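You operate a simulated robot arm through the tools that you are given. There is no shell and no other tool.

You are at the controls of a simulated robot arm. One attempt, no reset.

JOB
Bring the tension knob into its green band and clamp it.
Fine: CARRIAGE knob off and locked before the clear guard opens; free the clamp knob first; shut the guard again. Where these are worked on the way, their far stop is far enough and under half their travel is too little: clear guard.

It is judged by the outcome, as a careful person would: the job done as asked, and still so three seconds after it is handed in. It fails if anything else is knocked over, pushed out of place, dropped, spilled or broken.

ROBOT AND FRAMES
A 7-joint arm with a two-finger parallel gripper, fixed in place. Base frame: the origin is on the floor under the middle of its stand, x ahead of it, y to its left, z up. Units: mm, rad, N and s.
It reaches about 826 mm from its shoulder. Its first joint turns from -2.897 to 2.897 rad. Payload 1.57 kg.
The TCP is the grasp point between the finger pads, 30 mm short of the fingertips. In the tool frame z runs along the fingers and y along their closing line. Largest opening 80 mm; finger width 17, thickness 12; the body of the gripper, 40 by 82 mm, starts 80 mm behind the TCP.
Orientation is that of the tool frame in the base frame, as a unit quaternion [w, x, y, z]. With the fingers straight down and closing along the base's y, the tool's x points along the base's -x, its y along +y and its z along -z.

CONTROLS
- The arm moves only by the tool nudge_tool. Its argument "motion" is a list of rows, each a list of 7 numbers: the turn, a rotation vector about the tool's x, y, z in rad, then the shift along the tool's x, y, z in mm, then the opening, from 0 (shut) to 1 (fully open). In form: [[rx, ry, rz, x, y, z, fingers], ...]. A call has 1 to 20 rows; each row is the pose to reach, as a shift and turn from the pose commanded when the call began, along the tool's axes at that moment. Rows are played at 5 a second. More than 50 mm and 0.15 rad between two rows, or a gripper value outside its range, and nothing of the call is played. Where a pose cannot be reached the arm comes as near as it can. A force on the tool above 40 N (or 10 N above the force at the start of the call, whichever is more), or a blocked arm, ends the call early, and 0.2 s more pass. Each finger travels about 72 mm/s and halts on what it meets, pressing with about 36 N; the grip force reading is that of the motor and also rises with nothing between the fingers. The clock runs only during rows and for 0.2 s after the last one: add rows that repeat a pose to give the fingers time. It gives the time, the measured TCP pose, the force on the tool (base axes), the opening and the grip force at its end, in the units of the frame above (readings bear some noise), with the torque about the TCP (base axes, N m) and any sound that the robot's microphone picked up.
- Cameras (640 x 400 px; columns grow to the right, rows downward): "scene" is fixed at [217.9, 650.7, 1506.1]; the picture's right is [-0.97, -0.25, 0.00], its down [-0.12, 0.46, -0.88] and it looks along [0.22, -0.85, -0.47] (base axes); focal length 306 px, centre (320, 200). "wrist" rides on the gripper at [72, -7, -122] in the tool frame; the picture's right is [0.09, 1.00, 0.00], its down [-0.84, 0.08, -0.54] and it looks along [-0.54, 0.05, 0.84] (tool axes); focal length 238 px, centre (320, 200).
- grab_frame(camera): a new picture of that camera. The clock stands still meanwhile.
- lift_body(by): slides the trunk up (or, below 0, down) by that many mm; the arm rides with it, the base frame stays. It gives what a move gives, with no picture.
- measure_at(camera, pixels): for up to 12 pixels [column, row] of the newest picture of that camera ("zoom" is the newest enlarged one), the place [x, y, z] in the base frame of the surface seen there, good to about 2 mm. The clock stands still meanwhile.
- enlarge(camera, box): a new picture of the part [left, top, right, bottom] of that camera's present view, enlarged. The clock stands still meanwhile.
- sign_off(): hands the job in; it is judged then, once.

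Leave the gripper open and the arm clear of the work at the hand-in unless told otherwise.

The tools are called by a JSON object that holds its "name" and its "arguments". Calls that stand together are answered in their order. nudge_tool: Moves the arm, as the interface text tells. Its arguments: {"type":"object","properties":{"motion":{"type":"array","items":{"type":"array","items":{"type":"number"}}}},"required":["motion"]} The other tools are called the same way: lift_body (by) moves the trunk up or down; grab_frame (camera) takes a picture; measure_at (camera, pixels) gives the place of the surface under pixels of a picture; enlarge (camera, box) takes an enlarged picture of a part of a camera's view; sign_off () hands the job in.

At the start:

```text
t: 0.0
ee_pos: [486.5, -95.6, 1378.6]
tcp_rot: [0.001, 0.0, 1.0, 0.0]
wrist_force: [0.0, 0.2, -0.3]
wrist_torque: [-0.04, -0.01, 0.03]
opening: 79.8
finger_force: 0.1
trunk travel left (down, up): [-800.0, 190.0]
```

scene: 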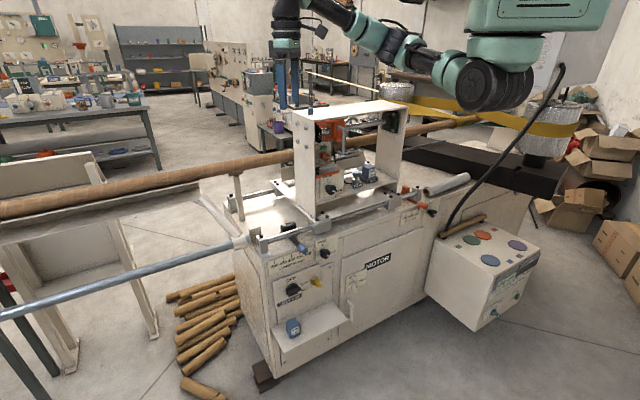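
wrist: 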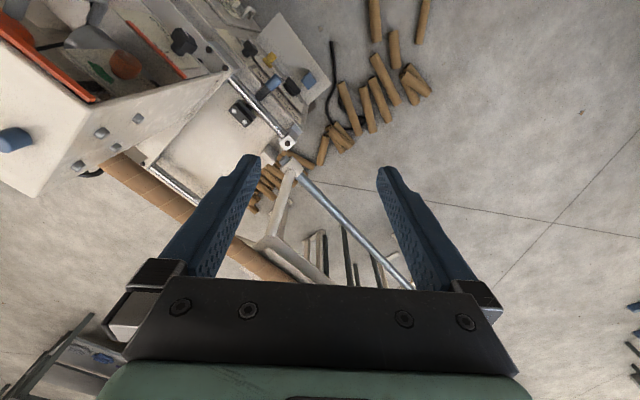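

I see a machine with a gantry, several knobs and a control box. I'll take enlarged views of the scene to identify the tension knob, carriage knob, clamp knob and clear guard.

{"name": "enlarge", "arguments": {"camera": "scene", "box": [270, 90, 430, 230]}}

{"name": "enlarge", "arguments": {"camera": "scene", "box": [240, 220, 400, 360]}}

{"name": "enlarge", "arguments": {"camera": "scene", "box": [380, 170, 560, 330]}}

```text
2.86 times, centred on (350, 160) of scene
```

zoom: 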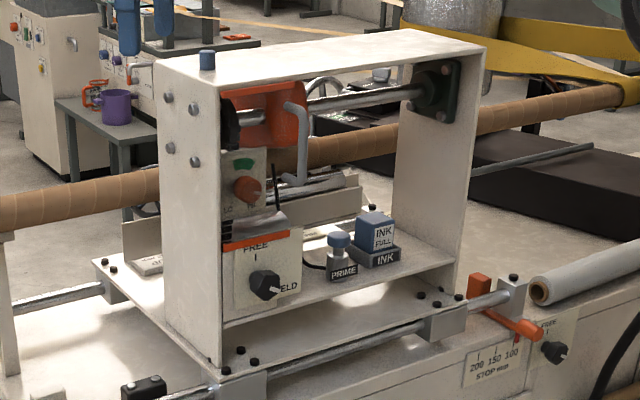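

```text
2.86 times, centred on (320, 290) of scene
```

zoom: 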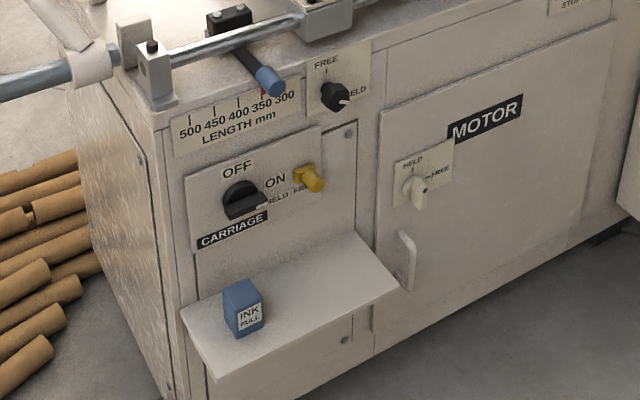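

```text
2.50 times, centred on (470, 250) of scene
```

zoom: 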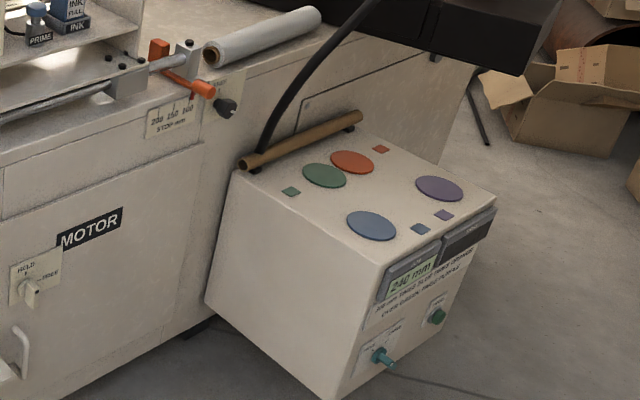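

The gantry has a small panel with a red knob and a green band, a FREE/HELD clamp knob below, and an orange-edged guard. The CARRIAGE knob with a yellow HELD/FREE knob is on the front. I'll zoom in on each to read labels.

{"name": "enlarge", "arguments": {"camera": "scene", "box": [310, 115, 370, 175]}}

{"name": "enlarge", "arguments": {"camera": "scene", "box": [310, 150, 370, 205]}}

{"name": "enlarge", "arguments": {"camera": "scene", "box": [270, 260, 340, 310]}}

{"name": "enlarge", "arguments": {"camera": "scene", "box": [280, 215, 360, 275]}}

```text
6.67 times, centred on (340, 145) of scene
```

zoom: 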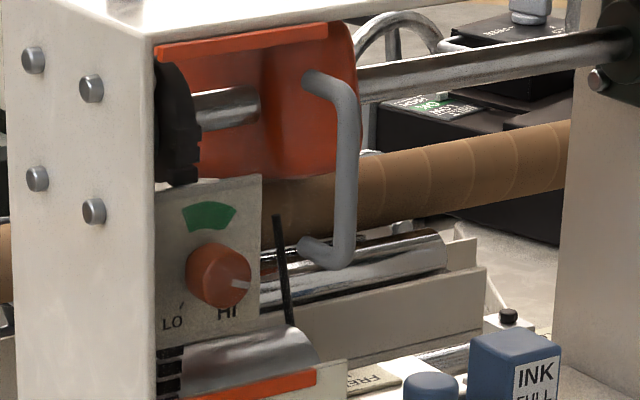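

```text
7.27 times, centred on (340, 178) of scene
```

zoom: 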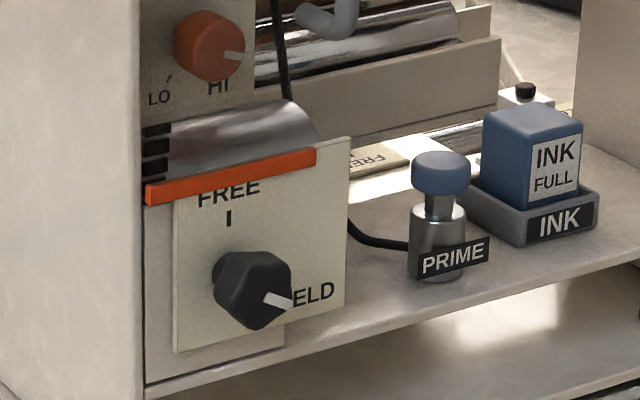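

```text
8.00 times, centred on (305, 285) of scene
```

zoom: 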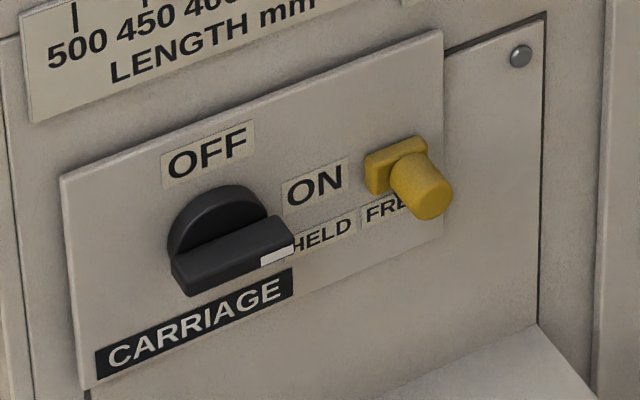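

```text
6.67 times, centred on (320, 245) of scene
```

zoom: 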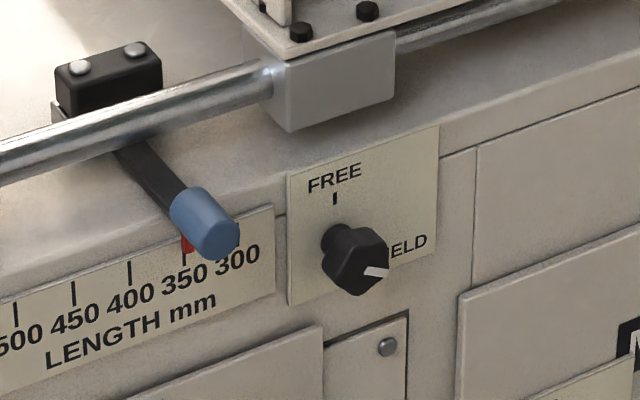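

Next I'll measure points on the gantry panel and front panel to get their locations. First a fresh zoom of the gantry panel.

{"name": "enlarge", "arguments": {"camera": "scene", "box": [310, 115, 370, 175]}}

{"name": "measure_at", "arguments": {"camera": "zoom", "pixels": [[218, 275], [240, 282], [210, 215], [180, 250], [250, 190], [240, 385], [170, 50], [320, 32], [250, 350], [40, 200], [350, 180], [165, 390]]}}

{"name": "enlarge", "arguments": {"camera": "scene", "box": [310, 150, 370, 205]}}

{"name": "measure_at", "arguments": {"camera": "zoom", "pixels": [[250, 290], [280, 300], [190, 250], [330, 170], [160, 195], [300, 155], [190, 340], [330, 290], [225, 55], [180, 155], [440, 170], [240, 375]]}}

{"name": "enlarge", "arguments": {"camera": "scene", "box": [270, 260, 340, 310]}}

{"name": "measure_at", "arguments": {"camera": "zoom", "pixels": [[220, 255], [180, 280], [280, 250], [205, 215], [90, 200], [420, 60], [430, 190], [380, 175], [330, 240], [390, 210], [190, 350], [500, 250]]}}

```text
6.67 times, centred on (340, 145) of scene
```

zoom: 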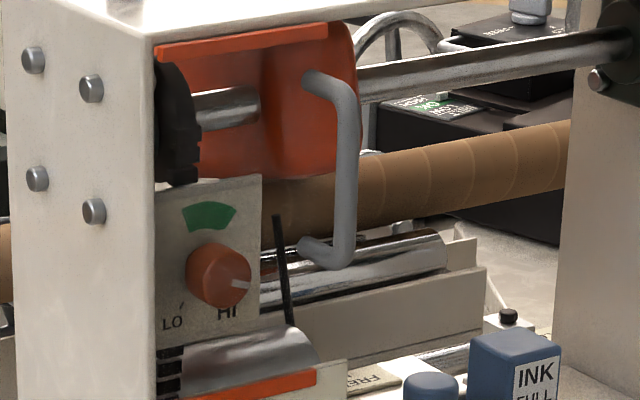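

```text
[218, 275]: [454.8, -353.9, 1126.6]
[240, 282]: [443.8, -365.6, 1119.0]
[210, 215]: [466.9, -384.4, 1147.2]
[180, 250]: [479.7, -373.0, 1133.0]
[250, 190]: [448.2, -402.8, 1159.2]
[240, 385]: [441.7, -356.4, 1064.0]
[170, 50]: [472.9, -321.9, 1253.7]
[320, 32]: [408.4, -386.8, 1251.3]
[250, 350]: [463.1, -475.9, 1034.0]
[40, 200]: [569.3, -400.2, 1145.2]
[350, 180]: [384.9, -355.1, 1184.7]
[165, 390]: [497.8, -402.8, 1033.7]
```

```text
7.27 times, centred on (340, 178) of scene
```

zoom: 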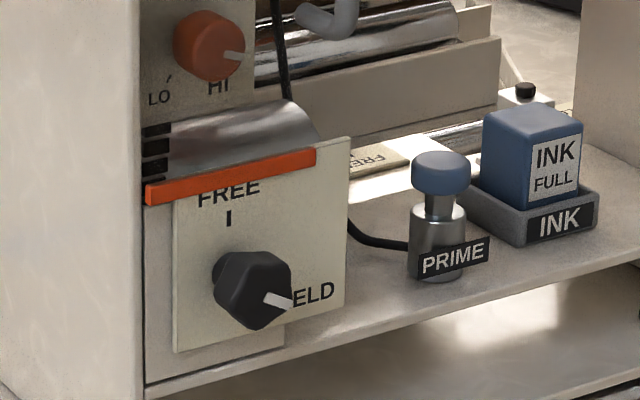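

```text
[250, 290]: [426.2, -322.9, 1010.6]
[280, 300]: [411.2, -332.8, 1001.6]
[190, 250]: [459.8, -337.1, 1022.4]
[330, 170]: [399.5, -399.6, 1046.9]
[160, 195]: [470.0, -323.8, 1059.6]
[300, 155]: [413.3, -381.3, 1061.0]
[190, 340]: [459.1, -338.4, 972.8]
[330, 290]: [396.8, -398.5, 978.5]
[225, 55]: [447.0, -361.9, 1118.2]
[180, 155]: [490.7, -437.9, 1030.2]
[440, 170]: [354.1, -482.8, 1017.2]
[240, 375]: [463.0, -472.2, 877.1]
```

```text
8.00 times, centred on (305, 285) of scene
```

zoom: 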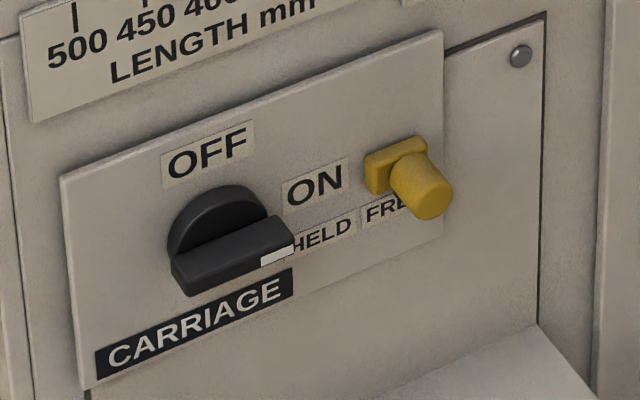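

```text
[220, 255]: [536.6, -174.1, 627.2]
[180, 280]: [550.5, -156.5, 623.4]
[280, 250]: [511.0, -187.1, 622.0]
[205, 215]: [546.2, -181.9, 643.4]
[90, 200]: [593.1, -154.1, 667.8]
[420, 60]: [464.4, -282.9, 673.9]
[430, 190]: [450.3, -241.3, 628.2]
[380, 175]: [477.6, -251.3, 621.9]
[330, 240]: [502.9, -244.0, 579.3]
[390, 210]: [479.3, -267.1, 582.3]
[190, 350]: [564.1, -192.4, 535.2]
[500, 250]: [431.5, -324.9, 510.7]
```

The machine front runs at about 45° to the base axes: its front normal is about (-0.707, 0.707, 0). The tension knob is near (455, -354, 1127) behind a clear pane. I'll turn the gripper in place to point horizontally at the machine, still about 150 mm in front of the gantry plane.

{"name": "nudge_tool", "arguments": {"motion": [[0.051, -0.1235, 0.051, 0, 0, 0, 1], [0.102, -0.247, 0.102, 0, 0, 0, 1], [0.1535, -0.3706, 0.1535, 0, 0, 0, 1], [0.2047, -0.4942, 0.2047, 0, 0, 0, 1], [0.2558, -0.6177, 0.2558, 0, 0, 0, 1], [0.307, -0.7412, 0.307, 0, 0, 0, 1], [0.3582, -0.8648, 0.3582, 0, 0, 0, 1], [0.4093, -0.9883, 0.4093, 0, 0, 0, 1], [0.4605, -1.1119, 0.4605, 0, 0, 0, 1], [0.5117, -1.2354, 0.5117, 0, 0, 0, 1], [0.5628, -1.359, 0.5628, 0, 0, 0, 1], [0.614, -1.4825, 0.614, 0, 0, 0, 1], [0.614, -1.4825, 0.614, 0, 0, 0, 1]]}}

```text
t: 3.0
ee_pos: [486.2, -92.8, 1331.0]
tcp_rot: [0.61, 0.287, 0.694, -0.252]
wrist_force: [0.1, -0.1, 0.0]
wrist_torque: [0.02, -0.03, -0.02]
opening: 80.0
finger_force: 0.0
out of reach, approached as far as the arm can: row 12, 13
trunk travel left (down, up): [-800.0, 190.0]
stopped in row 13: the arm was blocked; the commanded pose is now the measured one
```

The arm nearly reached the pose (tool still pitched down slightly, TCP at z 1331). I'll look at both cameras to understand the configuration.

{"name": "grab_frame", "arguments": {"camera": "scene"}}

{"name": "grab_frame", "arguments": {"camera": "wrist"}}

```text
taken
```

scene: 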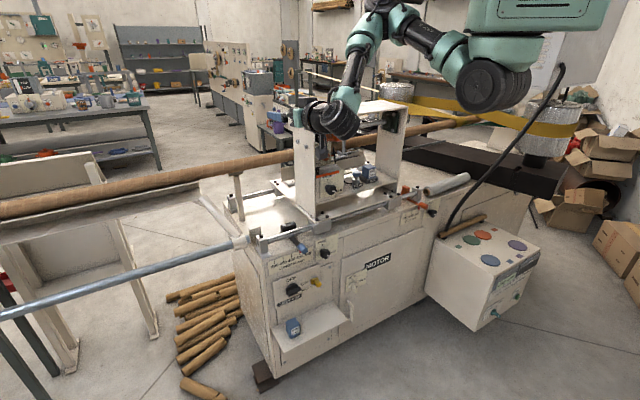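

```text
taken
```

wrist: 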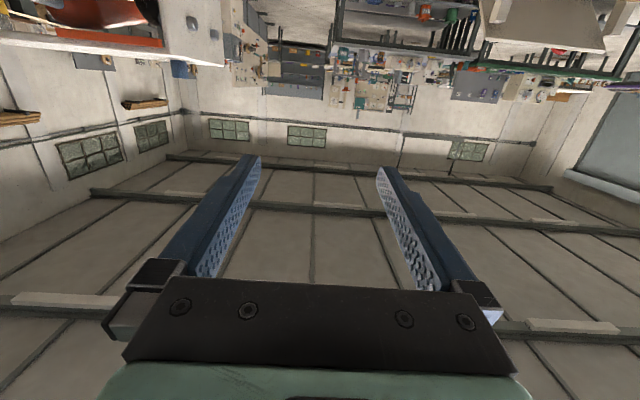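

I'll measure points on the robot's shoulder/elbow/wrist in the scene picture to learn where the shoulder is.

{"name": "measure_at", "arguments": {"camera": "scene", "pixels": [[490, 85], [510, 40], [455, 60], [385, 10], [430, 35], [365, 30], [352, 80], [338, 115], [525, 85], [300, 115], [530, 10], [360, 100]]}}

```text
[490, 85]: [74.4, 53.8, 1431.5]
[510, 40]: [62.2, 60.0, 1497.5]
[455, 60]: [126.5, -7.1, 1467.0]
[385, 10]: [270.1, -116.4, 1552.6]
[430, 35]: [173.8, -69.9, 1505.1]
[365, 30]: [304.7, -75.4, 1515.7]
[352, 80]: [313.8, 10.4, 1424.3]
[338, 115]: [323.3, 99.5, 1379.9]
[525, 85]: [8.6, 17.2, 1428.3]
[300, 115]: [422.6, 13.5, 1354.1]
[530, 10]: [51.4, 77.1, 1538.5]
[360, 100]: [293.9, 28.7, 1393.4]
```

The shoulder is around z≈1440. Before lowering the trunk for the CARRIAGE knob (z≈627), I need to know where the control box, cable and shelf stand. Measuring those.

{"name": "measure_at", "arguments": {"camera": "scene", "pixels": [[432, 240], [540, 245], [485, 325], [465, 290], [500, 260], [450, 225], [560, 75], [520, 120], [480, 180], [448, 225], [350, 310], [283, 350]]}}

{"name": "measure_at", "arguments": {"camera": "scene", "pixels": [[300, 335], [293, 325], [302, 240], [323, 253], [432, 211], [405, 190], [466, 176], [295, 230], [265, 250], [382, 170], [290, 130], [404, 110]]}}

```text
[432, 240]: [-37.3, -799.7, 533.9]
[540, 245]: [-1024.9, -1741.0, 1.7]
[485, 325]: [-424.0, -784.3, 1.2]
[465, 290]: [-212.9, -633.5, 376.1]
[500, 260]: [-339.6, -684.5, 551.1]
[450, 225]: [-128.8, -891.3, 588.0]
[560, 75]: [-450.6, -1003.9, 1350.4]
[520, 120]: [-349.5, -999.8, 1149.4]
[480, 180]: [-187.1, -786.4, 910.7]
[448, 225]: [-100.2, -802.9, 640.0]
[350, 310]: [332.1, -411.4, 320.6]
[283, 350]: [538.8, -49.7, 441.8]
```

```text
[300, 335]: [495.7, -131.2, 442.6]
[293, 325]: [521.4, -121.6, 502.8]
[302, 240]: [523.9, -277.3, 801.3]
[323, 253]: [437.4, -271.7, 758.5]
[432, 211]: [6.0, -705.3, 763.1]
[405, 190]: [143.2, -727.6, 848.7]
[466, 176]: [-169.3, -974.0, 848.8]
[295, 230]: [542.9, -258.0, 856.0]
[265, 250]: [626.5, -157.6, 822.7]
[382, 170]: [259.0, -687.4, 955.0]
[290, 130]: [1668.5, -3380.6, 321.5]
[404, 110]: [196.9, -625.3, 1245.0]
```

The control box is far away. Next I'll check the long steel tube on the left before lowering.

{"name": "measure_at", "arguments": {"camera": "scene", "pixels": [[230, 246], [180, 261], [100, 285], [20, 312], [252, 237], [135, 310], [75, 350], [200, 330], [205, 388]]}}

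```text
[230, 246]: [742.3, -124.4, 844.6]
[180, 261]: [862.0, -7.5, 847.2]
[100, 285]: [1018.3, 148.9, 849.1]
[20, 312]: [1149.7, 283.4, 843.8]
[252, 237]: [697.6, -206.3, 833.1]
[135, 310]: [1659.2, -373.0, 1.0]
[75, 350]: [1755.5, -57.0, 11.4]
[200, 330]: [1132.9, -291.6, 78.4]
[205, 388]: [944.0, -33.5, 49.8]
```

The tube lies at depth behind the front plane, so the way down is clear. I'll lower the trunk by 600 mm so the hand comes in front of the CARRIAGE panel level (TCP about z 731).

{"name": "lift_body", "arguments": {"by": -600}}

```text
refused: -600 is not a number from -400 to 400
```

The limit per call is 400 mm, so I'll lower in two steps: -300 and then -300.

{"name": "lift_body", "arguments": {"by": -300}}

{"name": "lift_body", "arguments": {"by": -300}}

```text
t: 6.0
ee_pos: [484.4, -94.2, 1030.8]
tcp_rot: [0.611, 0.286, 0.694, -0.251]
wrist_force: [0.1, 0.1, 0.5]
wrist_torque: [-0.01, -0.01, 0.04]
opening: 79.9
finger_force: 0.0
trunk travel left (down, up): [-500.0, 490.0]
```

```text
t: 9.0
ee_pos: [484.7, -94.2, 731.3]
tcp_rot: [0.61, 0.287, 0.694, -0.251]
wrist_force: [0.5, 0.1, -0.5]
wrist_torque: [-0.01, 0.01, 0.01]
opening: 80.1
finger_force: 0.1
trunk travel left (down, up): [-200.0, 790.0]
```

Now at z 731 in front of the panel. I'll try rolling the gripper about its own axis so the camera rides above it and sees the panel upright.

{"name": "nudge_tool", "arguments": {"motion": [[0, 0, 0.145, 0, 0, -5, 1], [0, 0, 0.29, 0, 0, -10, 1], [0, 0, 0.435, 0, 0, -15, 1], [0, 0, 0.58, 0, 0, -20, 1], [0, 0, 0.725, 0, 0, -25, 1], [0, 0, 0.87, 0, 0, -30, 1], [0, 0, 1.015, 0, 0, -35, 1], [0, 0, 1.16, 0, 0, -40, 1], [0, 0, 1.305, 0, 0, -40, 1], [0, 0, 1.45, 0, 0, -40, 1], [0, 0, 1.595, 0, 0, -40, 1], [0, 0, 1.74, 0, 0, -40, 1], [0, 0, 1.885, 0, 0, -40, 1], [0, 0, 2.03, 0, 0, -40, 1], [0, 0, 2.175, 0, 0, -40, 1], [0, 0, 2.32, 0, 0, -40, 1], [0, 0, 2.465, 0, 0, -40, 1], [0, 0, 2.61, 0, 0, -40, 1], [0, 0, 2.755, 0, 0, -40, 1], [0, 0, 2.9, 0, 0, -40, 1]]}}

```text
t: 13.4
ee_pos: [463.5, -63.4, 885.0]
tcp_rot: [0.292, 0.603, -0.248, 0.7]
wrist_force: [0.3, -0.2, -0.4]
wrist_torque: [0.0, 0.01, 0.03]
opening: 80.1
finger_force: 0.1
out of reach, approached as far as the arm can: row 4, 5, 6, 7, 8, 9, 18, 19
trunk travel left (down, up): [-200.0, 790.0]
stopped in row 20: the arm was blocked; the commanded pose is now the measured one
```

The roll worked: tool x now points up and the fingers point at the machine, pitched about 8° up; TCP at z 885. I'll take a look.

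{"name": "grab_frame", "arguments": {"camera": "wrist"}}

{"name": "grab_frame", "arguments": {"camera": "scene"}}

```text
taken
```

wrist: 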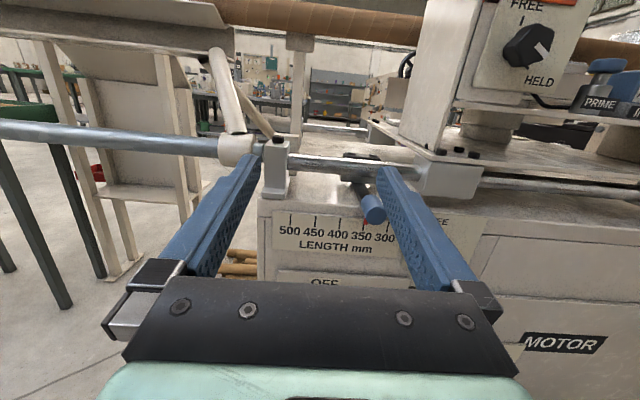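

```text
taken
```

scene: 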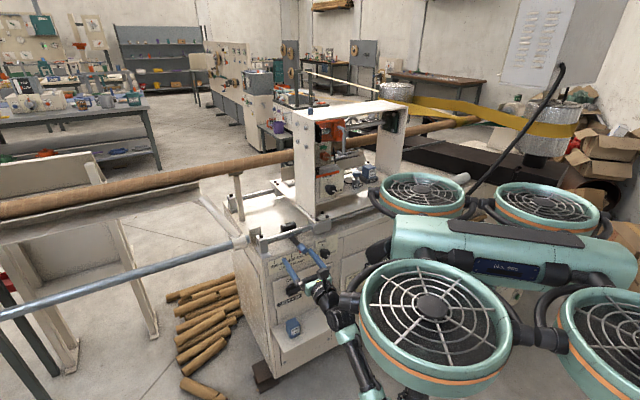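

The "trunk" is a ducted-fan body with the arm hanging below it. I must keep its fans clear of the machine. I'll measure its extents now.

{"name": "measure_at", "arguments": {"camera": "scene", "pixels": [[375, 195], [420, 190], [400, 215], [466, 180], [540, 200], [435, 305], [365, 320], [400, 260], [325, 290], [350, 340], [375, 385], [345, 300]]}}

{"name": "enlarge", "arguments": {"camera": "scene", "box": [270, 220, 430, 400]}}

```text
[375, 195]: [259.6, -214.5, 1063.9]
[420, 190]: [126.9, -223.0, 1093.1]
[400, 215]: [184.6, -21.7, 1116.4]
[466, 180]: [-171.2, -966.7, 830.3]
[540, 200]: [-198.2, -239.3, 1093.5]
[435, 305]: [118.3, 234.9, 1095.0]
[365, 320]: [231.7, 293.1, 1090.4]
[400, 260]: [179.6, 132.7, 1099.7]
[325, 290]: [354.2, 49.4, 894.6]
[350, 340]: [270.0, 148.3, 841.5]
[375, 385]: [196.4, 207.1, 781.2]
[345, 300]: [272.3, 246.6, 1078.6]
```

```text
2.22 times, centred on (350, 310) of scene
```

zoom: 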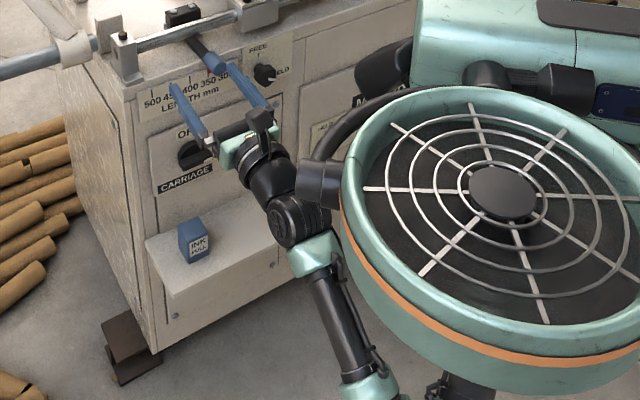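

Fans stay well in front of the gantry (more than 130 mm clear). I'll lower the trunk another 180 mm to bring the hand to the CARRIAGE panel's level.

{"name": "lift_body", "arguments": {"by": -180}}

{"name": "grab_frame", "arguments": {"camera": "wrist"}}

```text
t: 15.4
ee_pos: [462.6, -65.1, 704.8]
tcp_rot: [0.292, 0.604, -0.247, 0.699]
wrist_force: [0.1, 0.6, 0.5]
wrist_torque: [0.0, -0.01, -0.02]
opening: 80.0
finger_force: 0.1
trunk travel left (down, up): [-20.0, 970.0]
```

```text
taken
```

wrist: 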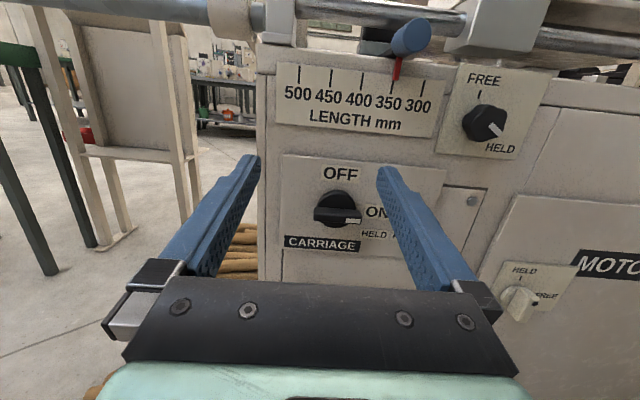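

Good view of the panel: CARRIAGE knob at (337, 213) pointing right to ON. I'll zoom in and measure the panel and knob geometry.

{"name": "enlarge", "arguments": {"camera": "wrist", "box": [270, 145, 450, 265]}}

{"name": "measure_at", "arguments": {"camera": "wrist", "pixels": [[290, 165], [290, 240], [375, 175], [370, 255], [440, 175], [337, 200], [337, 215], [350, 220], [320, 216], [338, 224], [283, 250], [415, 170]]}}

```text
3.33 times, centred on (360, 205) of wrist
```

zoom: 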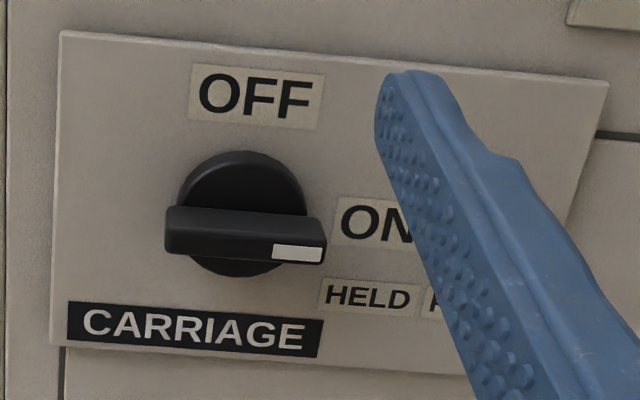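

```text
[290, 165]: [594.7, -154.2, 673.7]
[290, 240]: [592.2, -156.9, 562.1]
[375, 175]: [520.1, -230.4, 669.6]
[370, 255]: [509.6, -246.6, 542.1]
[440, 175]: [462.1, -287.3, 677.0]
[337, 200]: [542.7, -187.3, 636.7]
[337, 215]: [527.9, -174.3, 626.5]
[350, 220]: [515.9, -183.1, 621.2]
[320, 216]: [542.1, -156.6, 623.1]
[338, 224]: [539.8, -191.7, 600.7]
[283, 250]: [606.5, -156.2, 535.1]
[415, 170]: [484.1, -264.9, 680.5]
```

Panel is at exactly 45°, face at depth -530 along the front normal. The CARRIAGE knob axis is about s=-250, z=623; bar front at depth -494. I'll level the gripper and move to a standoff in front of that axis.

{"name": "nudge_tool", "arguments": {"motion": [[0, -0.05, 0, -25, 10, 4, 1], [0, -0.1, 0, -50, 20, 8, 1], [0, -0.15, 0, -75, 28, 12, 1], [0, -0.15, 0, -85, 31, 14, 1], [0, -0.15, 0, -85, 31, 14, 1]]}}

{"name": "grab_frame", "arguments": {"camera": "wrist"}}

```text
t: 16.6
ee_pos: [458.8, -104.5, 622.6]
tcp_rot: [0.272, 0.655, -0.267, 0.653]
wrist_force: [0.0, 0.0, -0.4]
wrist_torque: [-0.02, 0.04, -0.01]
opening: 79.8
finger_force: 0.1
trunk travel left (down, up): [-20.0, 970.0]
```

```text
taken
```

wrist: 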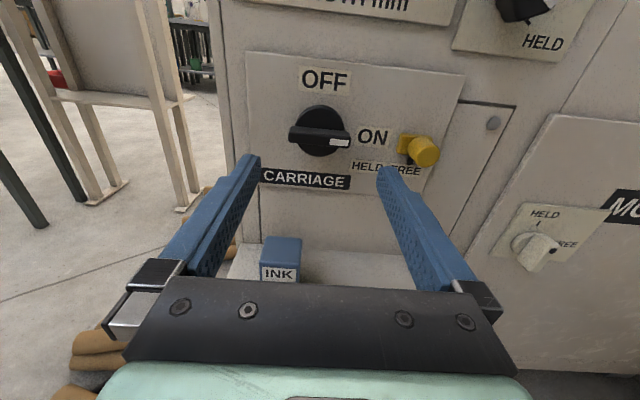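

Pose is level and centred on the knob axis (d=-398, s=-250, z=623). The bar is horizontal, so I'll roll +90° to close vertically on it, trying the +direction so that the later counter-clockwise turn brings the camera back to the top.

{"name": "nudge_tool", "arguments": {"motion": [[0, 0, 0.143, 0, 0, 0, 1], [0, 0, 0.286, 0, 0, 0, 1], [0, 0, 0.428, 0, 0, 0, 1], [0, 0, 0.571, 0, 0, 0, 1], [0, 0, 0.714, 0, 0, 0, 1], [0, 0, 0.857, 0, 0, 0, 1], [0, 0, 1.0, 0, 0, 0, 1], [0, 0, 1.143, 0, 0, 0, 1], [0, 0, 1.285, 0, 0, 0, 1], [0, 0, 1.428, 0, 0, 0, 1], [0, 0, 1.571, 0, 0, 0, 1], [0, 0, 1.571, 0, 0, 0, 1]]}}

{"name": "grab_frame", "arguments": {"camera": "wrist"}}

{"name": "grab_frame", "arguments": {"camera": "scene"}}

```text
t: 19.2
ee_pos: [459.6, -105.0, 623.3]
tcp_rot: [-0.27, 0.272, -0.653, 0.653]
wrist_force: [0.2, -0.5, 0.3]
wrist_torque: [0.01, 0.03, 0.02]
opening: 79.9
finger_force: 0.1
trunk travel left (down, up): [-20.0, 970.0]
```

```text
taken
```

wrist: 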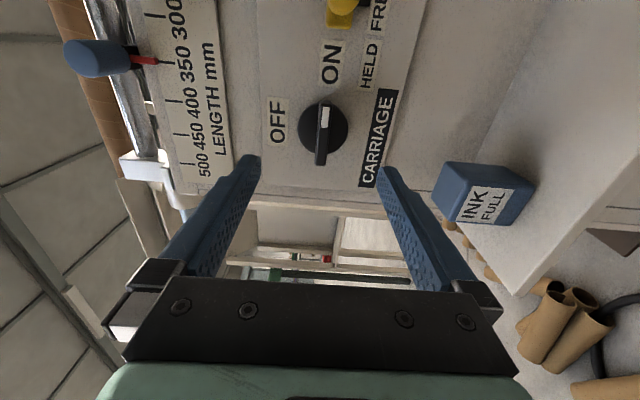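

```text
taken
```

scene: 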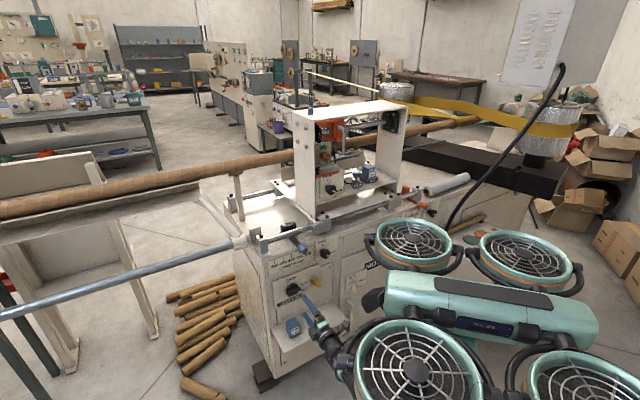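

The roll succeeded without limits. Now let me measure the bar precisely from this view before approaching.

{"name": "enlarge", "arguments": {"camera": "wrist", "box": [270, 80, 380, 180]}}

{"name": "measure_at", "arguments": {"camera": "wrist", "pixels": [[322, 108], [321, 130], [320, 160], [315, 135], [327, 135], [340, 130], [303, 130], [322, 145], [345, 128], [300, 128], [270, 170], [380, 60]]}}

```text
4.00 times, centred on (325, 130) of wrist
```

zoom: 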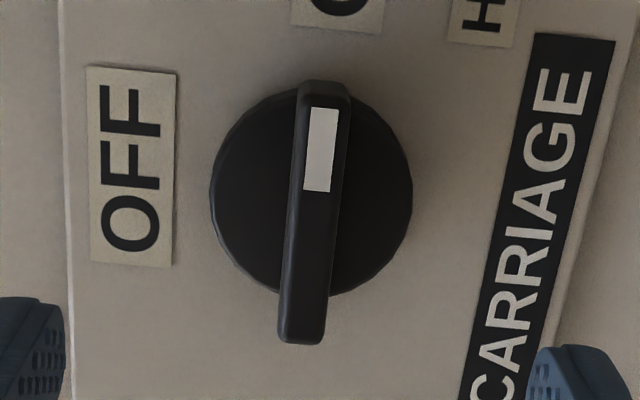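

```text
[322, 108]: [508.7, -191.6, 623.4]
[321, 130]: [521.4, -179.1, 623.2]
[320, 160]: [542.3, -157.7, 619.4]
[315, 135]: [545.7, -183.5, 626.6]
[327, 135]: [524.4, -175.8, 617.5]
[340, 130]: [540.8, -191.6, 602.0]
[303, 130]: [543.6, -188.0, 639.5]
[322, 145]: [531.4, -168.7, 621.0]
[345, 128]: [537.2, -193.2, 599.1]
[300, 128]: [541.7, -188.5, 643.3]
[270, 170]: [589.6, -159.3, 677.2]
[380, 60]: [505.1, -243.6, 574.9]
```

Bar is about 60 mm long, ~12 mm thick, centred s≈-249, z≈621.5, front at depth -495, disc at -516. I'll advance 79 mm so the tips overlap the bar by about 14 mm, stopping short of the disc.

{"name": "nudge_tool", "arguments": {"motion": [[0, 0, 0, 1, 1.5, 25, 1], [0, 0, 0, 1.5, 1.8, 45, 1], [0, 0, 0, 1.5, 1.8, 62, 1], [0, 0, 0, 1.5, 1.8, 72, 1], [0, 0, 0, 1.5, 1.8, 79, 1], [0, 0, 0, 1.5, 1.8, 79, 1]]}}

{"name": "grab_frame", "arguments": {"camera": "wrist"}}

```text
t: 20.6
ee_pos: [516.3, -162.7, 621.2]
tcp_rot: [-0.269, 0.273, -0.653, 0.653]
wrist_force: [-1.1, 0.0, -0.1]
wrist_torque: [-0.01, -0.01, 0.0]
opening: 79.9
finger_force: 0.1
trunk travel left (down, up): [-20.0, 970.0]
```

```text
taken
```

wrist: 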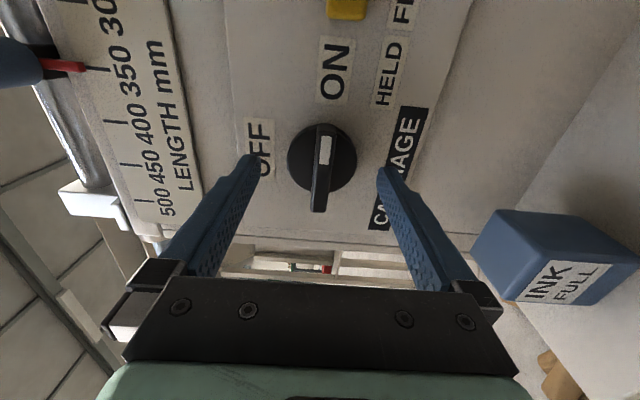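

TCP at depth -480, tips straddling the bar. Now I'll close the fingers on it.

{"name": "nudge_tool", "arguments": {"motion": [[0, 0, 0, 0, 0, 0, 0.5], [0, 0, 0, 0, 0, 0, 0], [0, 0, 0, 0, 0, 0, 0], [0, 0, 0, 0, 0, 0, 0], [0, 0, 0, 0, 0, 0, 0]]}}

{"name": "enlarge", "arguments": {"camera": "wrist", "box": [240, 80, 400, 220]}}

```text
t: 21.8
ee_pos: [516.1, -161.7, 619.5]
tcp_rot: [-0.268, 0.274, -0.652, 0.654]
wrist_force: [-2.2, 0.8, -7.3]
wrist_torque: [0.0, 0.06, -0.01]
opening: 11.9
finger_force: 29.0
trunk travel left (down, up): [-20.0, 970.0]
```

```text
2.86 times, centred on (320, 150) of wrist
```

zoom: 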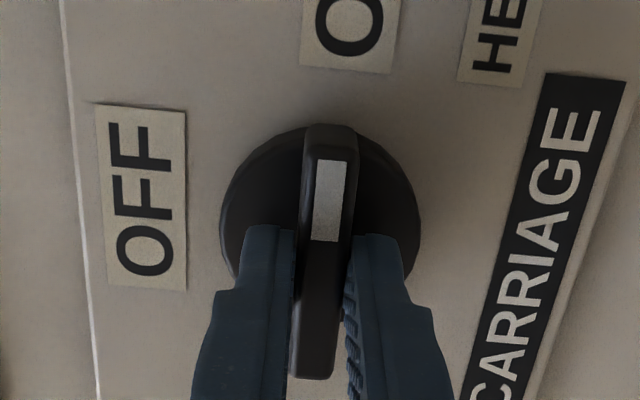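

Gripped at 11.9 mm opening. Now I'll turn the knob counter-clockwise (rz negative) by 90° toward OFF.

{"name": "nudge_tool", "arguments": {"motion": [[0, 0, -0.06, 0, 1.5, 0, 0], [0, 0, -0.2, 0, 1.5, 0, 0], [0, 0, -0.34, 0, 1.5, 0, 0], [0, 0, -0.48, 0, 1.5, 0, 0], [0, 0, -0.62, 0, 1.5, 0, 0], [0, 0, -0.76, 0, 1.5, 0, 0], [0, 0, -0.9, 0, 1.5, 0, 0], [0, 0, -1.04, 0, 1.5, 0, 0], [0, 0, -1.18, 0, 1.5, 0, 0], [0, 0, -1.32, 0, 1.5, 0, 0], [0, 0, -1.46, 0, 1.5, 0, 0], [0, 0, -1.571, 0, 1.5, 0, 0], [0, 0, -1.571, 0, 1.5, 0, 0]]}}

{"name": "grab_frame", "arguments": {"camera": "wrist"}}

```text
t: 24.6
ee_pos: [515.4, -160.6, 619.9]
tcp_rot: [0.272, 0.655, -0.267, 0.653]
wrist_force: [12.5, -2.3, 2.5]
wrist_torque: [0.28, -0.27, -0.08]
opening: 12.0
finger_force: 29.4
trunk travel left (down, up): [-20.0, 970.0]
```

```text
taken
```

wrist: 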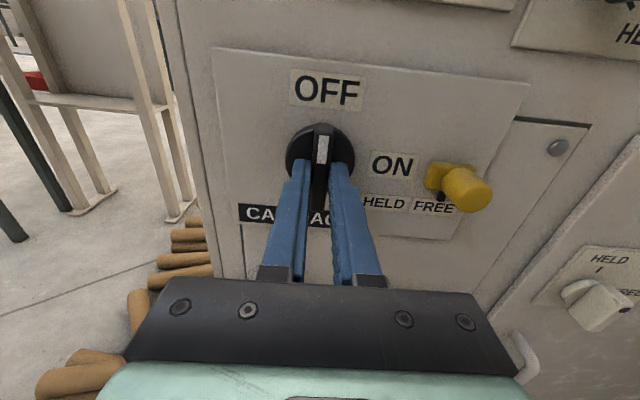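

The white mark now points up to OFF. I'll open the fingers and back off 80 mm, then check that it stays.

{"name": "nudge_tool", "arguments": {"motion": [[0, 0, 0, 0, 0, 0, 0.4], [0, 0, 0, 0, 0, 0, 0.6], [0, 0, 0, 0, 0, 0, 0.6], [0, 0, 0, 0, 0, -30, 0.6], [0, 0, 0, 0, 0, -60, 0.6], [0, 0, 0, 0, 0, -80, 0.6], [0, 0, 0, 0, 0, -80, 0.6]]}}

{"name": "grab_frame", "arguments": {"camera": "wrist"}}

```text
t: 26.2
ee_pos: [459.6, -106.1, 619.3]
tcp_rot: [0.273, 0.654, -0.268, 0.652]
wrist_force: [-0.1, 0.1, -0.1]
wrist_torque: [-0.01, 0.0, 0.0]
opening: 47.9
finger_force: 0.0
trunk travel left (down, up): [-20.0, 970.0]
```

```text
taken
```

wrist: 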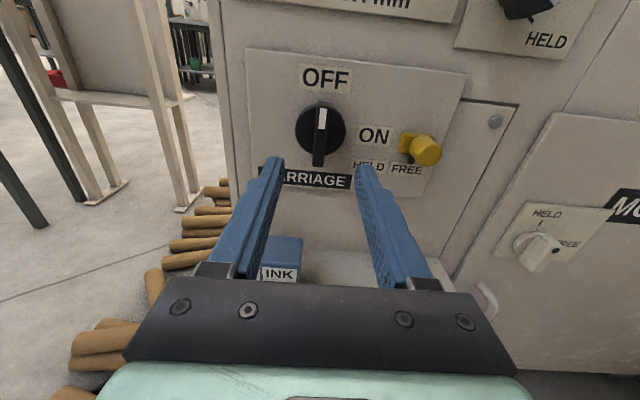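

The knob stays at OFF. Now I'll inspect the yellow lock at (422, 150) closely and measure it.

{"name": "enlarge", "arguments": {"camera": "wrist", "box": [290, 90, 470, 200]}}

{"name": "measure_at", "arguments": {"camera": "wrist", "pixels": [[427, 150], [427, 140], [427, 160], [418, 150], [436, 150], [405, 143], [403, 150], [420, 137], [370, 135], [405, 170], [372, 166], [440, 120]]}}

{"name": "enlarge", "arguments": {"camera": "scene", "box": [270, 250, 350, 320]}}

```text
3.56 times, centred on (380, 145) of wrist
```

zoom: 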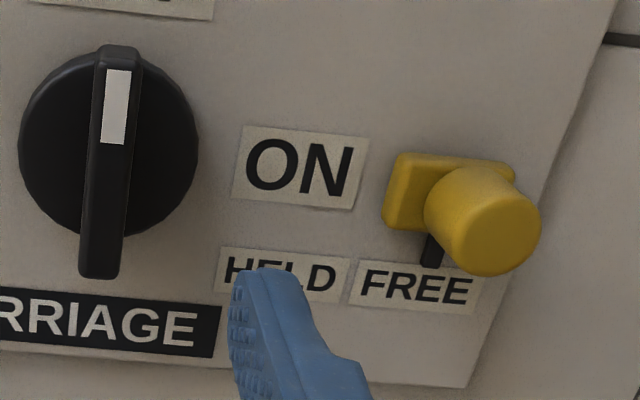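

```text
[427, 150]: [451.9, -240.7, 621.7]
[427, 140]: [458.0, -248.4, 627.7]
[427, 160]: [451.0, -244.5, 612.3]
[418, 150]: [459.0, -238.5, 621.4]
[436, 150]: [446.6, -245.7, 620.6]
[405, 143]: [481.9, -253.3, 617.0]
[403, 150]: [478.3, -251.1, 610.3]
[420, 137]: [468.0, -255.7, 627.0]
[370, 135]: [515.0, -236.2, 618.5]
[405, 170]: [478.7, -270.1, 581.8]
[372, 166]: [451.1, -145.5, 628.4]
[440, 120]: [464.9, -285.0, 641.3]
```

```text
5.71 times, centred on (310, 285) of scene
```

zoom: 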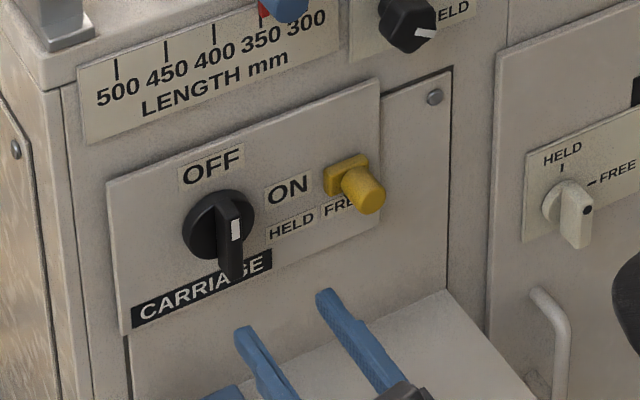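

The yellow lock is a slider (base plate plus round peg) now over FREE; HELD lies about 50 mm to its left. Peg centre is about s=-148, z=620, front at depth -490. I'll shift right 102 mm with fingers fully open, still clear of the panel.

{"name": "nudge_tool", "arguments": {"motion": [[0, 0, 0, 0, 25, 0, 1], [0, 0, 0, 0, 50, 0, 1], [0, 0, 0, 0, 75, 0, 1], [0, 0, 0, 0.7, 95, 0, 1], [0, 0, 0, 0.7, 102, 0, 1], [0, 0, 0, 0.7, 102, 10, 1], [0, 0, 0, 0.7, 102, 10, 1]]}}

{"name": "grab_frame", "arguments": {"camera": "wrist"}}

```text
t: 27.8
ee_pos: [445.2, -189.9, 620.4]
tcp_rot: [0.273, 0.654, -0.268, 0.652]
wrist_force: [-0.6, 0.6, -0.2]
wrist_torque: [-0.01, 0.01, 0.02]
opening: 80.1
finger_force: 0.0
out of reach, approached as far as the arm can: row 1, 2, 3, 4, 5, 6, 7
trunk travel left (down, up): [-20.0, 970.0]
```

```text
taken
```

wrist: 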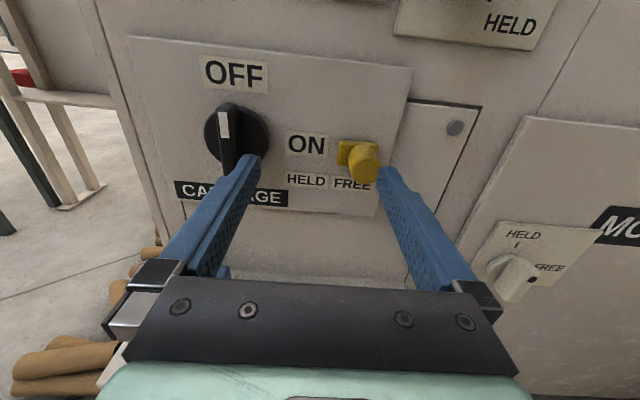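

The arm couldn't get that close at this trunk height (too folded) and stopped at d=-449, s=-180, without contact. I'll go back left 100 mm, then use a higher trunk position to gain room.

{"name": "nudge_tool", "arguments": {"motion": [[0, 0, 0, 0, -30, -10, 1], [0, 0, 0, 0, -60, -20, 1], [0, 0, 0, 0, -90, -20, 1], [0, 0, 0, 0, -100, -20, 1], [0, 0, 0, 0, -100, -20, 1]]}}

```text
t: 29.0
ee_pos: [497.7, -103.1, 615.7]
tcp_rot: [0.274, 0.654, -0.268, 0.652]
wrist_force: [0.1, 0.4, -0.2]
wrist_torque: [-0.01, 0.0, 0.01]
opening: 80.2
finger_force: 0.0
trunk travel left (down, up): [-20.0, 970.0]
```

Now at d=-425, s=-279, z=616. I'll raise the trunk 200 mm and then bring the arm down 200 mm, to get a more stretched arm shape.

{"name": "lift_body", "arguments": {"by": 200}}

{"name": "nudge_tool", "arguments": {"motion": [[0, 0, 0, -30, 0, 0, 1], [0, 0, 0, -60, 0, 0, 1], [0, 0, 0, -90, 0, 0, 1], [0, 0, 0, -120, 0, 0, 1], [0, 0, 0, -150, 0, 0, 1], [0, 0, 0, -180, 0, 0, 1], [0, 0, 0, -195, 0, 0, 1], [0, 0, 0, -195, 0, 0, 1]]}}

{"name": "grab_frame", "arguments": {"camera": "scene"}}

```text
t: 31.2
ee_pos: [498.4, -103.9, 815.5]
tcp_rot: [0.274, 0.654, -0.268, 0.652]
wrist_force: [0.3, -0.1, 0.0]
wrist_torque: [-0.02, 0.0, -0.01]
opening: 79.9
finger_force: 0.0
trunk travel left (down, up): [-220.0, 770.0]
```

```text
t: 33.0
ee_pos: [500.5, -104.8, 620.5]
tcp_rot: [0.272, 0.654, -0.269, 0.653]
wrist_force: [-0.1, 1.3, -0.2]
wrist_torque: [-0.01, 0.0, 0.01]
opening: 79.6
finger_force: 0.1
trunk travel left (down, up): [-220.0, 770.0]
```

```text
taken
```

scene: 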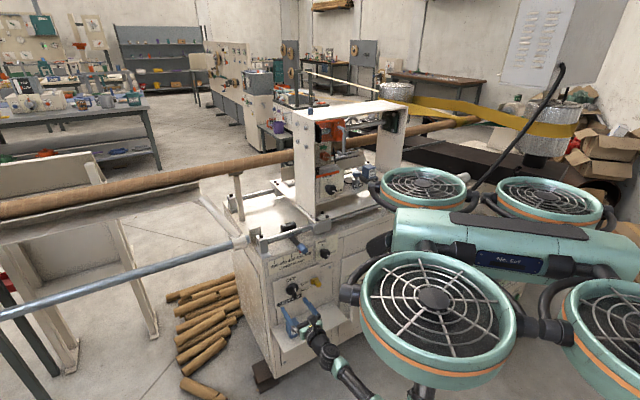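

That works. Now I'll move right in steps toward s=-148, staying at about d=-428 (tips at -458, peg front at -490).

{"name": "nudge_tool", "arguments": {"motion": [[0, 0, 0, 0, 30, 0, 1], [0, 0, 0, 0, 60, 0, 1], [0, 0, 0, 0, 90, 0, 1], [0, 0, 0, 0, 120, 0, 1], [0, 0, 0, 0, 131, 0, 1], [0, 0, 0, 0, 131, 0, 1]]}}

{"name": "grab_frame", "arguments": {"camera": "wrist"}}

```text
t: 34.4
ee_pos: [405.1, -196.3, 621.1]
tcp_rot: [0.274, 0.654, -0.269, 0.652]
wrist_force: [-0.2, -0.7, 0.6]
wrist_torque: [0.02, 0.0, -0.04]
opening: 80.1
finger_force: 0.1
trunk travel left (down, up): [-220.0, 770.0]
```

```text
taken
```

wrist: 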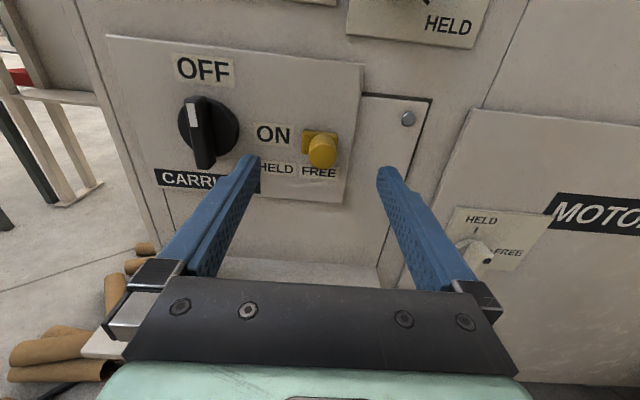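

Reached d=-425, s=-148 this time with no limit. I'll zoom and measure the peg again from straight on.

{"name": "enlarge", "arguments": {"camera": "wrist", "box": [250, 100, 390, 200]}}

{"name": "measure_at", "arguments": {"camera": "wrist", "pixels": [[321, 152], [312, 155], [330, 155], [321, 140], [321, 163], [310, 135], [335, 135], [306, 145], [334, 142], [276, 170], [318, 173], [322, 158]]}}

```text
4.00 times, centred on (320, 150) of wrist
```

zoom: 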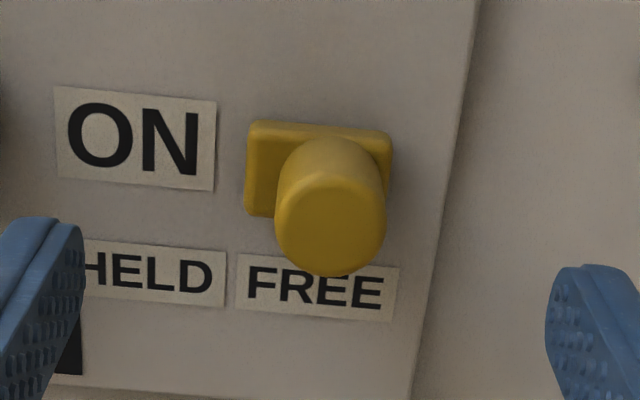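

```text
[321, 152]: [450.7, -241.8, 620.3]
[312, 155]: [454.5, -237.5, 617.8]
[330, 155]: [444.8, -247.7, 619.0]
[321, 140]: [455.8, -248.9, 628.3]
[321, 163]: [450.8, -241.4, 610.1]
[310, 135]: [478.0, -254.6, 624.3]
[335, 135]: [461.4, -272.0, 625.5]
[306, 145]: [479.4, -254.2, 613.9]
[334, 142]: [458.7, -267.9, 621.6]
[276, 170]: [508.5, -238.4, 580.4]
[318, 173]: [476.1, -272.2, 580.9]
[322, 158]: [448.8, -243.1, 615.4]
```

Peg axis about s=-147, z=617, base plate front at depth -518. I'll move forward 54 mm so the tips straddle the peg (tips at -510), then close.

{"name": "nudge_tool", "arguments": {"motion": [[0, 0, 0, -2, 1, 20, 1], [0, 0, 0, -4, 1, 38, 1], [0, 0, 0, -4, 1, 48, 1], [0, 0, 0, -4, 1, 54, 1], [0, 0, 0, -4, 1, 54, 1]]}}

{"name": "nudge_tool", "arguments": {"motion": [[0, 0, 0, 0, 0, 0, 0.6], [0, 0, 0, 0, 0, 0, 0.2], [0, 0, 0, 0, 0, 0, 0.2], [0, 0, 0, 0, 0, 0, 0.2], [0, 0, 0, 0, 0, 0, 0.2]]}}

{"name": "grab_frame", "arguments": {"camera": "wrist"}}

```text
t: 35.6
ee_pos: [443.2, -236.1, 617.0]
tcp_rot: [0.272, 0.654, -0.268, 0.653]
wrist_force: [0.1, 0.1, -0.4]
wrist_torque: [0.0, 0.01, 0.03]
opening: 80.2
finger_force: 0.1
trunk travel left (down, up): [-220.0, 770.0]
```

```text
t: 36.8
ee_pos: [441.6, -236.5, 617.7]
tcp_rot: [0.273, 0.654, -0.269, 0.653]
wrist_force: [-0.5, -1.4, -0.2]
wrist_torque: [0.0, 0.02, -0.45]
opening: 23.0
finger_force: 35.6
trunk travel left (down, up): [-220.0, 770.0]
```

```text
taken
```

wrist: 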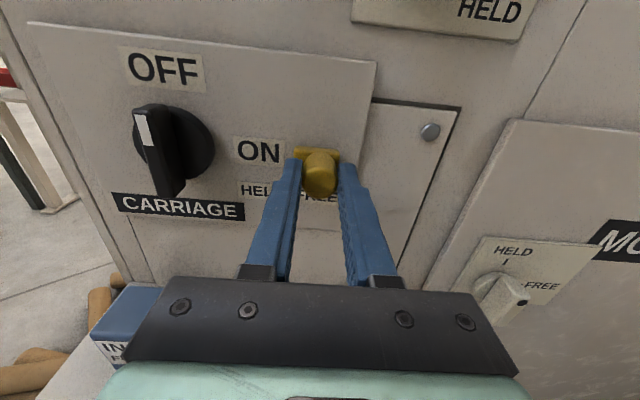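

Peg gripped (23 mm). Now I'll slide it left toward HELD in small steps.

{"name": "nudge_tool", "arguments": {"motion": [[0, 0, 0, 0, -6, 0, 0.2], [0, 0, 0, 0, -12, 0, 0.2], [0, 0, 0, 0, -18, 0, 0.2], [0, 0, 0, 0, -24, 0, 0.2], [0, 0, 0, 0, -30, 0, 0.2], [0, 0, 0, 0, -36, 0, 0.2], [0, 0, 0, 0, -40, 0, 0.2], [0, 0, 0, 0, -44, 0, 0.2], [0, 0, 0, 0, -47, 0, 0.2], [0, 0, 0, 0, -47, 0, 0.2]]}}

{"name": "grab_frame", "arguments": {"camera": "wrist"}}

```text
t: 39.0
ee_pos: [474.3, -205.0, 617.3]
tcp_rot: [0.274, 0.653, -0.27, 0.652]
wrist_force: [-7.2, -9.7, 6.1]
wrist_torque: [-0.26, -0.06, 0.16]
opening: 23.2
finger_force: 34.8
trunk travel left (down, up): [-220.0, 770.0]
```

```text
taken
```

wrist: 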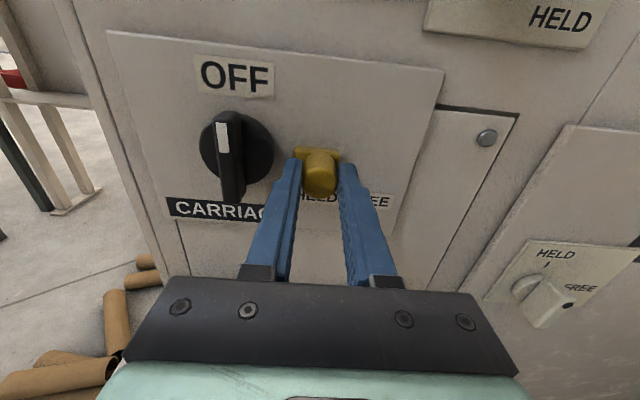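

The slider moved about 45 mm and is over HELD; force about 12 N. I'll push a few mm more to confirm it is at its stop.

{"name": "nudge_tool", "arguments": {"motion": [[0, 0, 0, 0, -2, 0, 0.2], [0, 0, 0, 0, -4, 0, 0.2], [0, 0, 0, 0, -6, 0, 0.2], [0, 0, 0, 0, -6, 0, 0.2]]}}

{"name": "enlarge", "arguments": {"camera": "wrist", "box": [180, 100, 420, 240]}}

```text
t: 40.0
ee_pos: [474.6, -205.3, 617.6]
tcp_rot: [0.278, 0.653, -0.273, 0.65]
wrist_force: [-14.9, -26.6, 0.3]
wrist_torque: [-0.4, -0.35, 0.0]
opening: 23.1
finger_force: 35.2
trunk travel left (down, up): [-220.0, 770.0]
```

```text
2.67 times, centred on (300, 170) of wrist
```

zoom: 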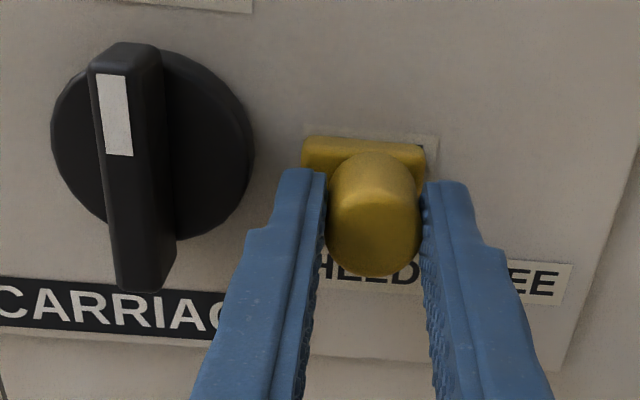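

It is hard at its stop (HELD). I'll relax the push, open the fingers, and back off.

{"name": "nudge_tool", "arguments": {"motion": [[0, 0, 0, 0, 4, 0, 0.2], [0, 0, 0, 0, 6, 0, 0.25], [0, 0, 0, 0, 6, 0, 0.6], [0, 0, 0, 0, 6, 0, 0.6], [0, 0, 0, 0, 6, -20, 0.6], [0, 0, 0, 0, 6, -45, 0.6], [0, 0, 0, 0, 6, -65, 0.6], [0, 0, 0, 0, 6, -65, 0.6]]}}

{"name": "grab_frame", "arguments": {"camera": "wrist"}}

```text
t: 41.8
ee_pos: [428.1, -158.1, 617.7]
tcp_rot: [0.273, 0.654, -0.269, 0.653]
wrist_force: [-0.3, -0.3, 0.4]
wrist_torque: [0.0, -0.03, -0.03]
opening: 47.7
finger_force: 0.0
trunk travel left (down, up): [-220.0, 770.0]
```

```text
taken
```

wrist: 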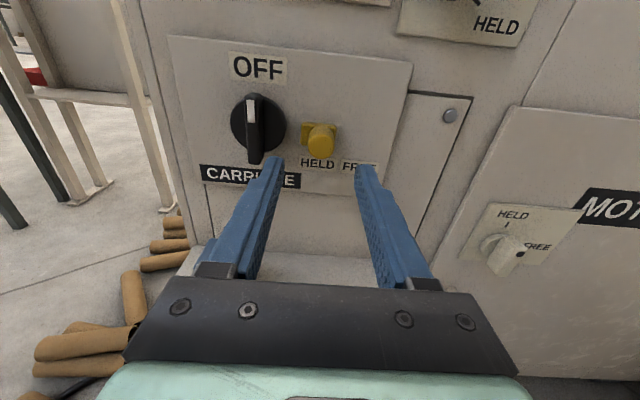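

CARRIAGE is OFF and the lock is at HELD. Next: the gantry clamp knob at z≈1010. Everything above is deeper than d=-500 while my tips are at -445, so I'll raise the trunk 390 mm.

{"name": "lift_body", "arguments": {"by": 390}}

{"name": "grab_frame", "arguments": {"camera": "wrist"}}

{"name": "grab_frame", "arguments": {"camera": "scene"}}

```text
t: 45.5
ee_pos: [429.5, -159.3, 1006.5]
tcp_rot: [0.271, 0.655, -0.267, 0.653]
wrist_force: [0.2, -0.6, 0.1]
wrist_torque: [0.01, 0.03, -0.01]
opening: 47.9
finger_force: 0.0
trunk travel left (down, up): [-610.0, 380.0]
```

```text
taken
```

wrist: 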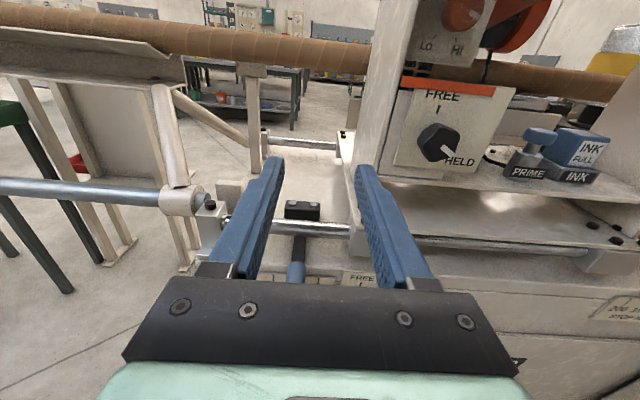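

```text
taken
```

scene: 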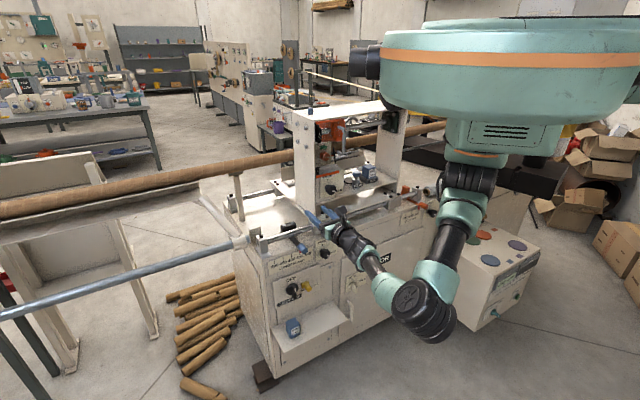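

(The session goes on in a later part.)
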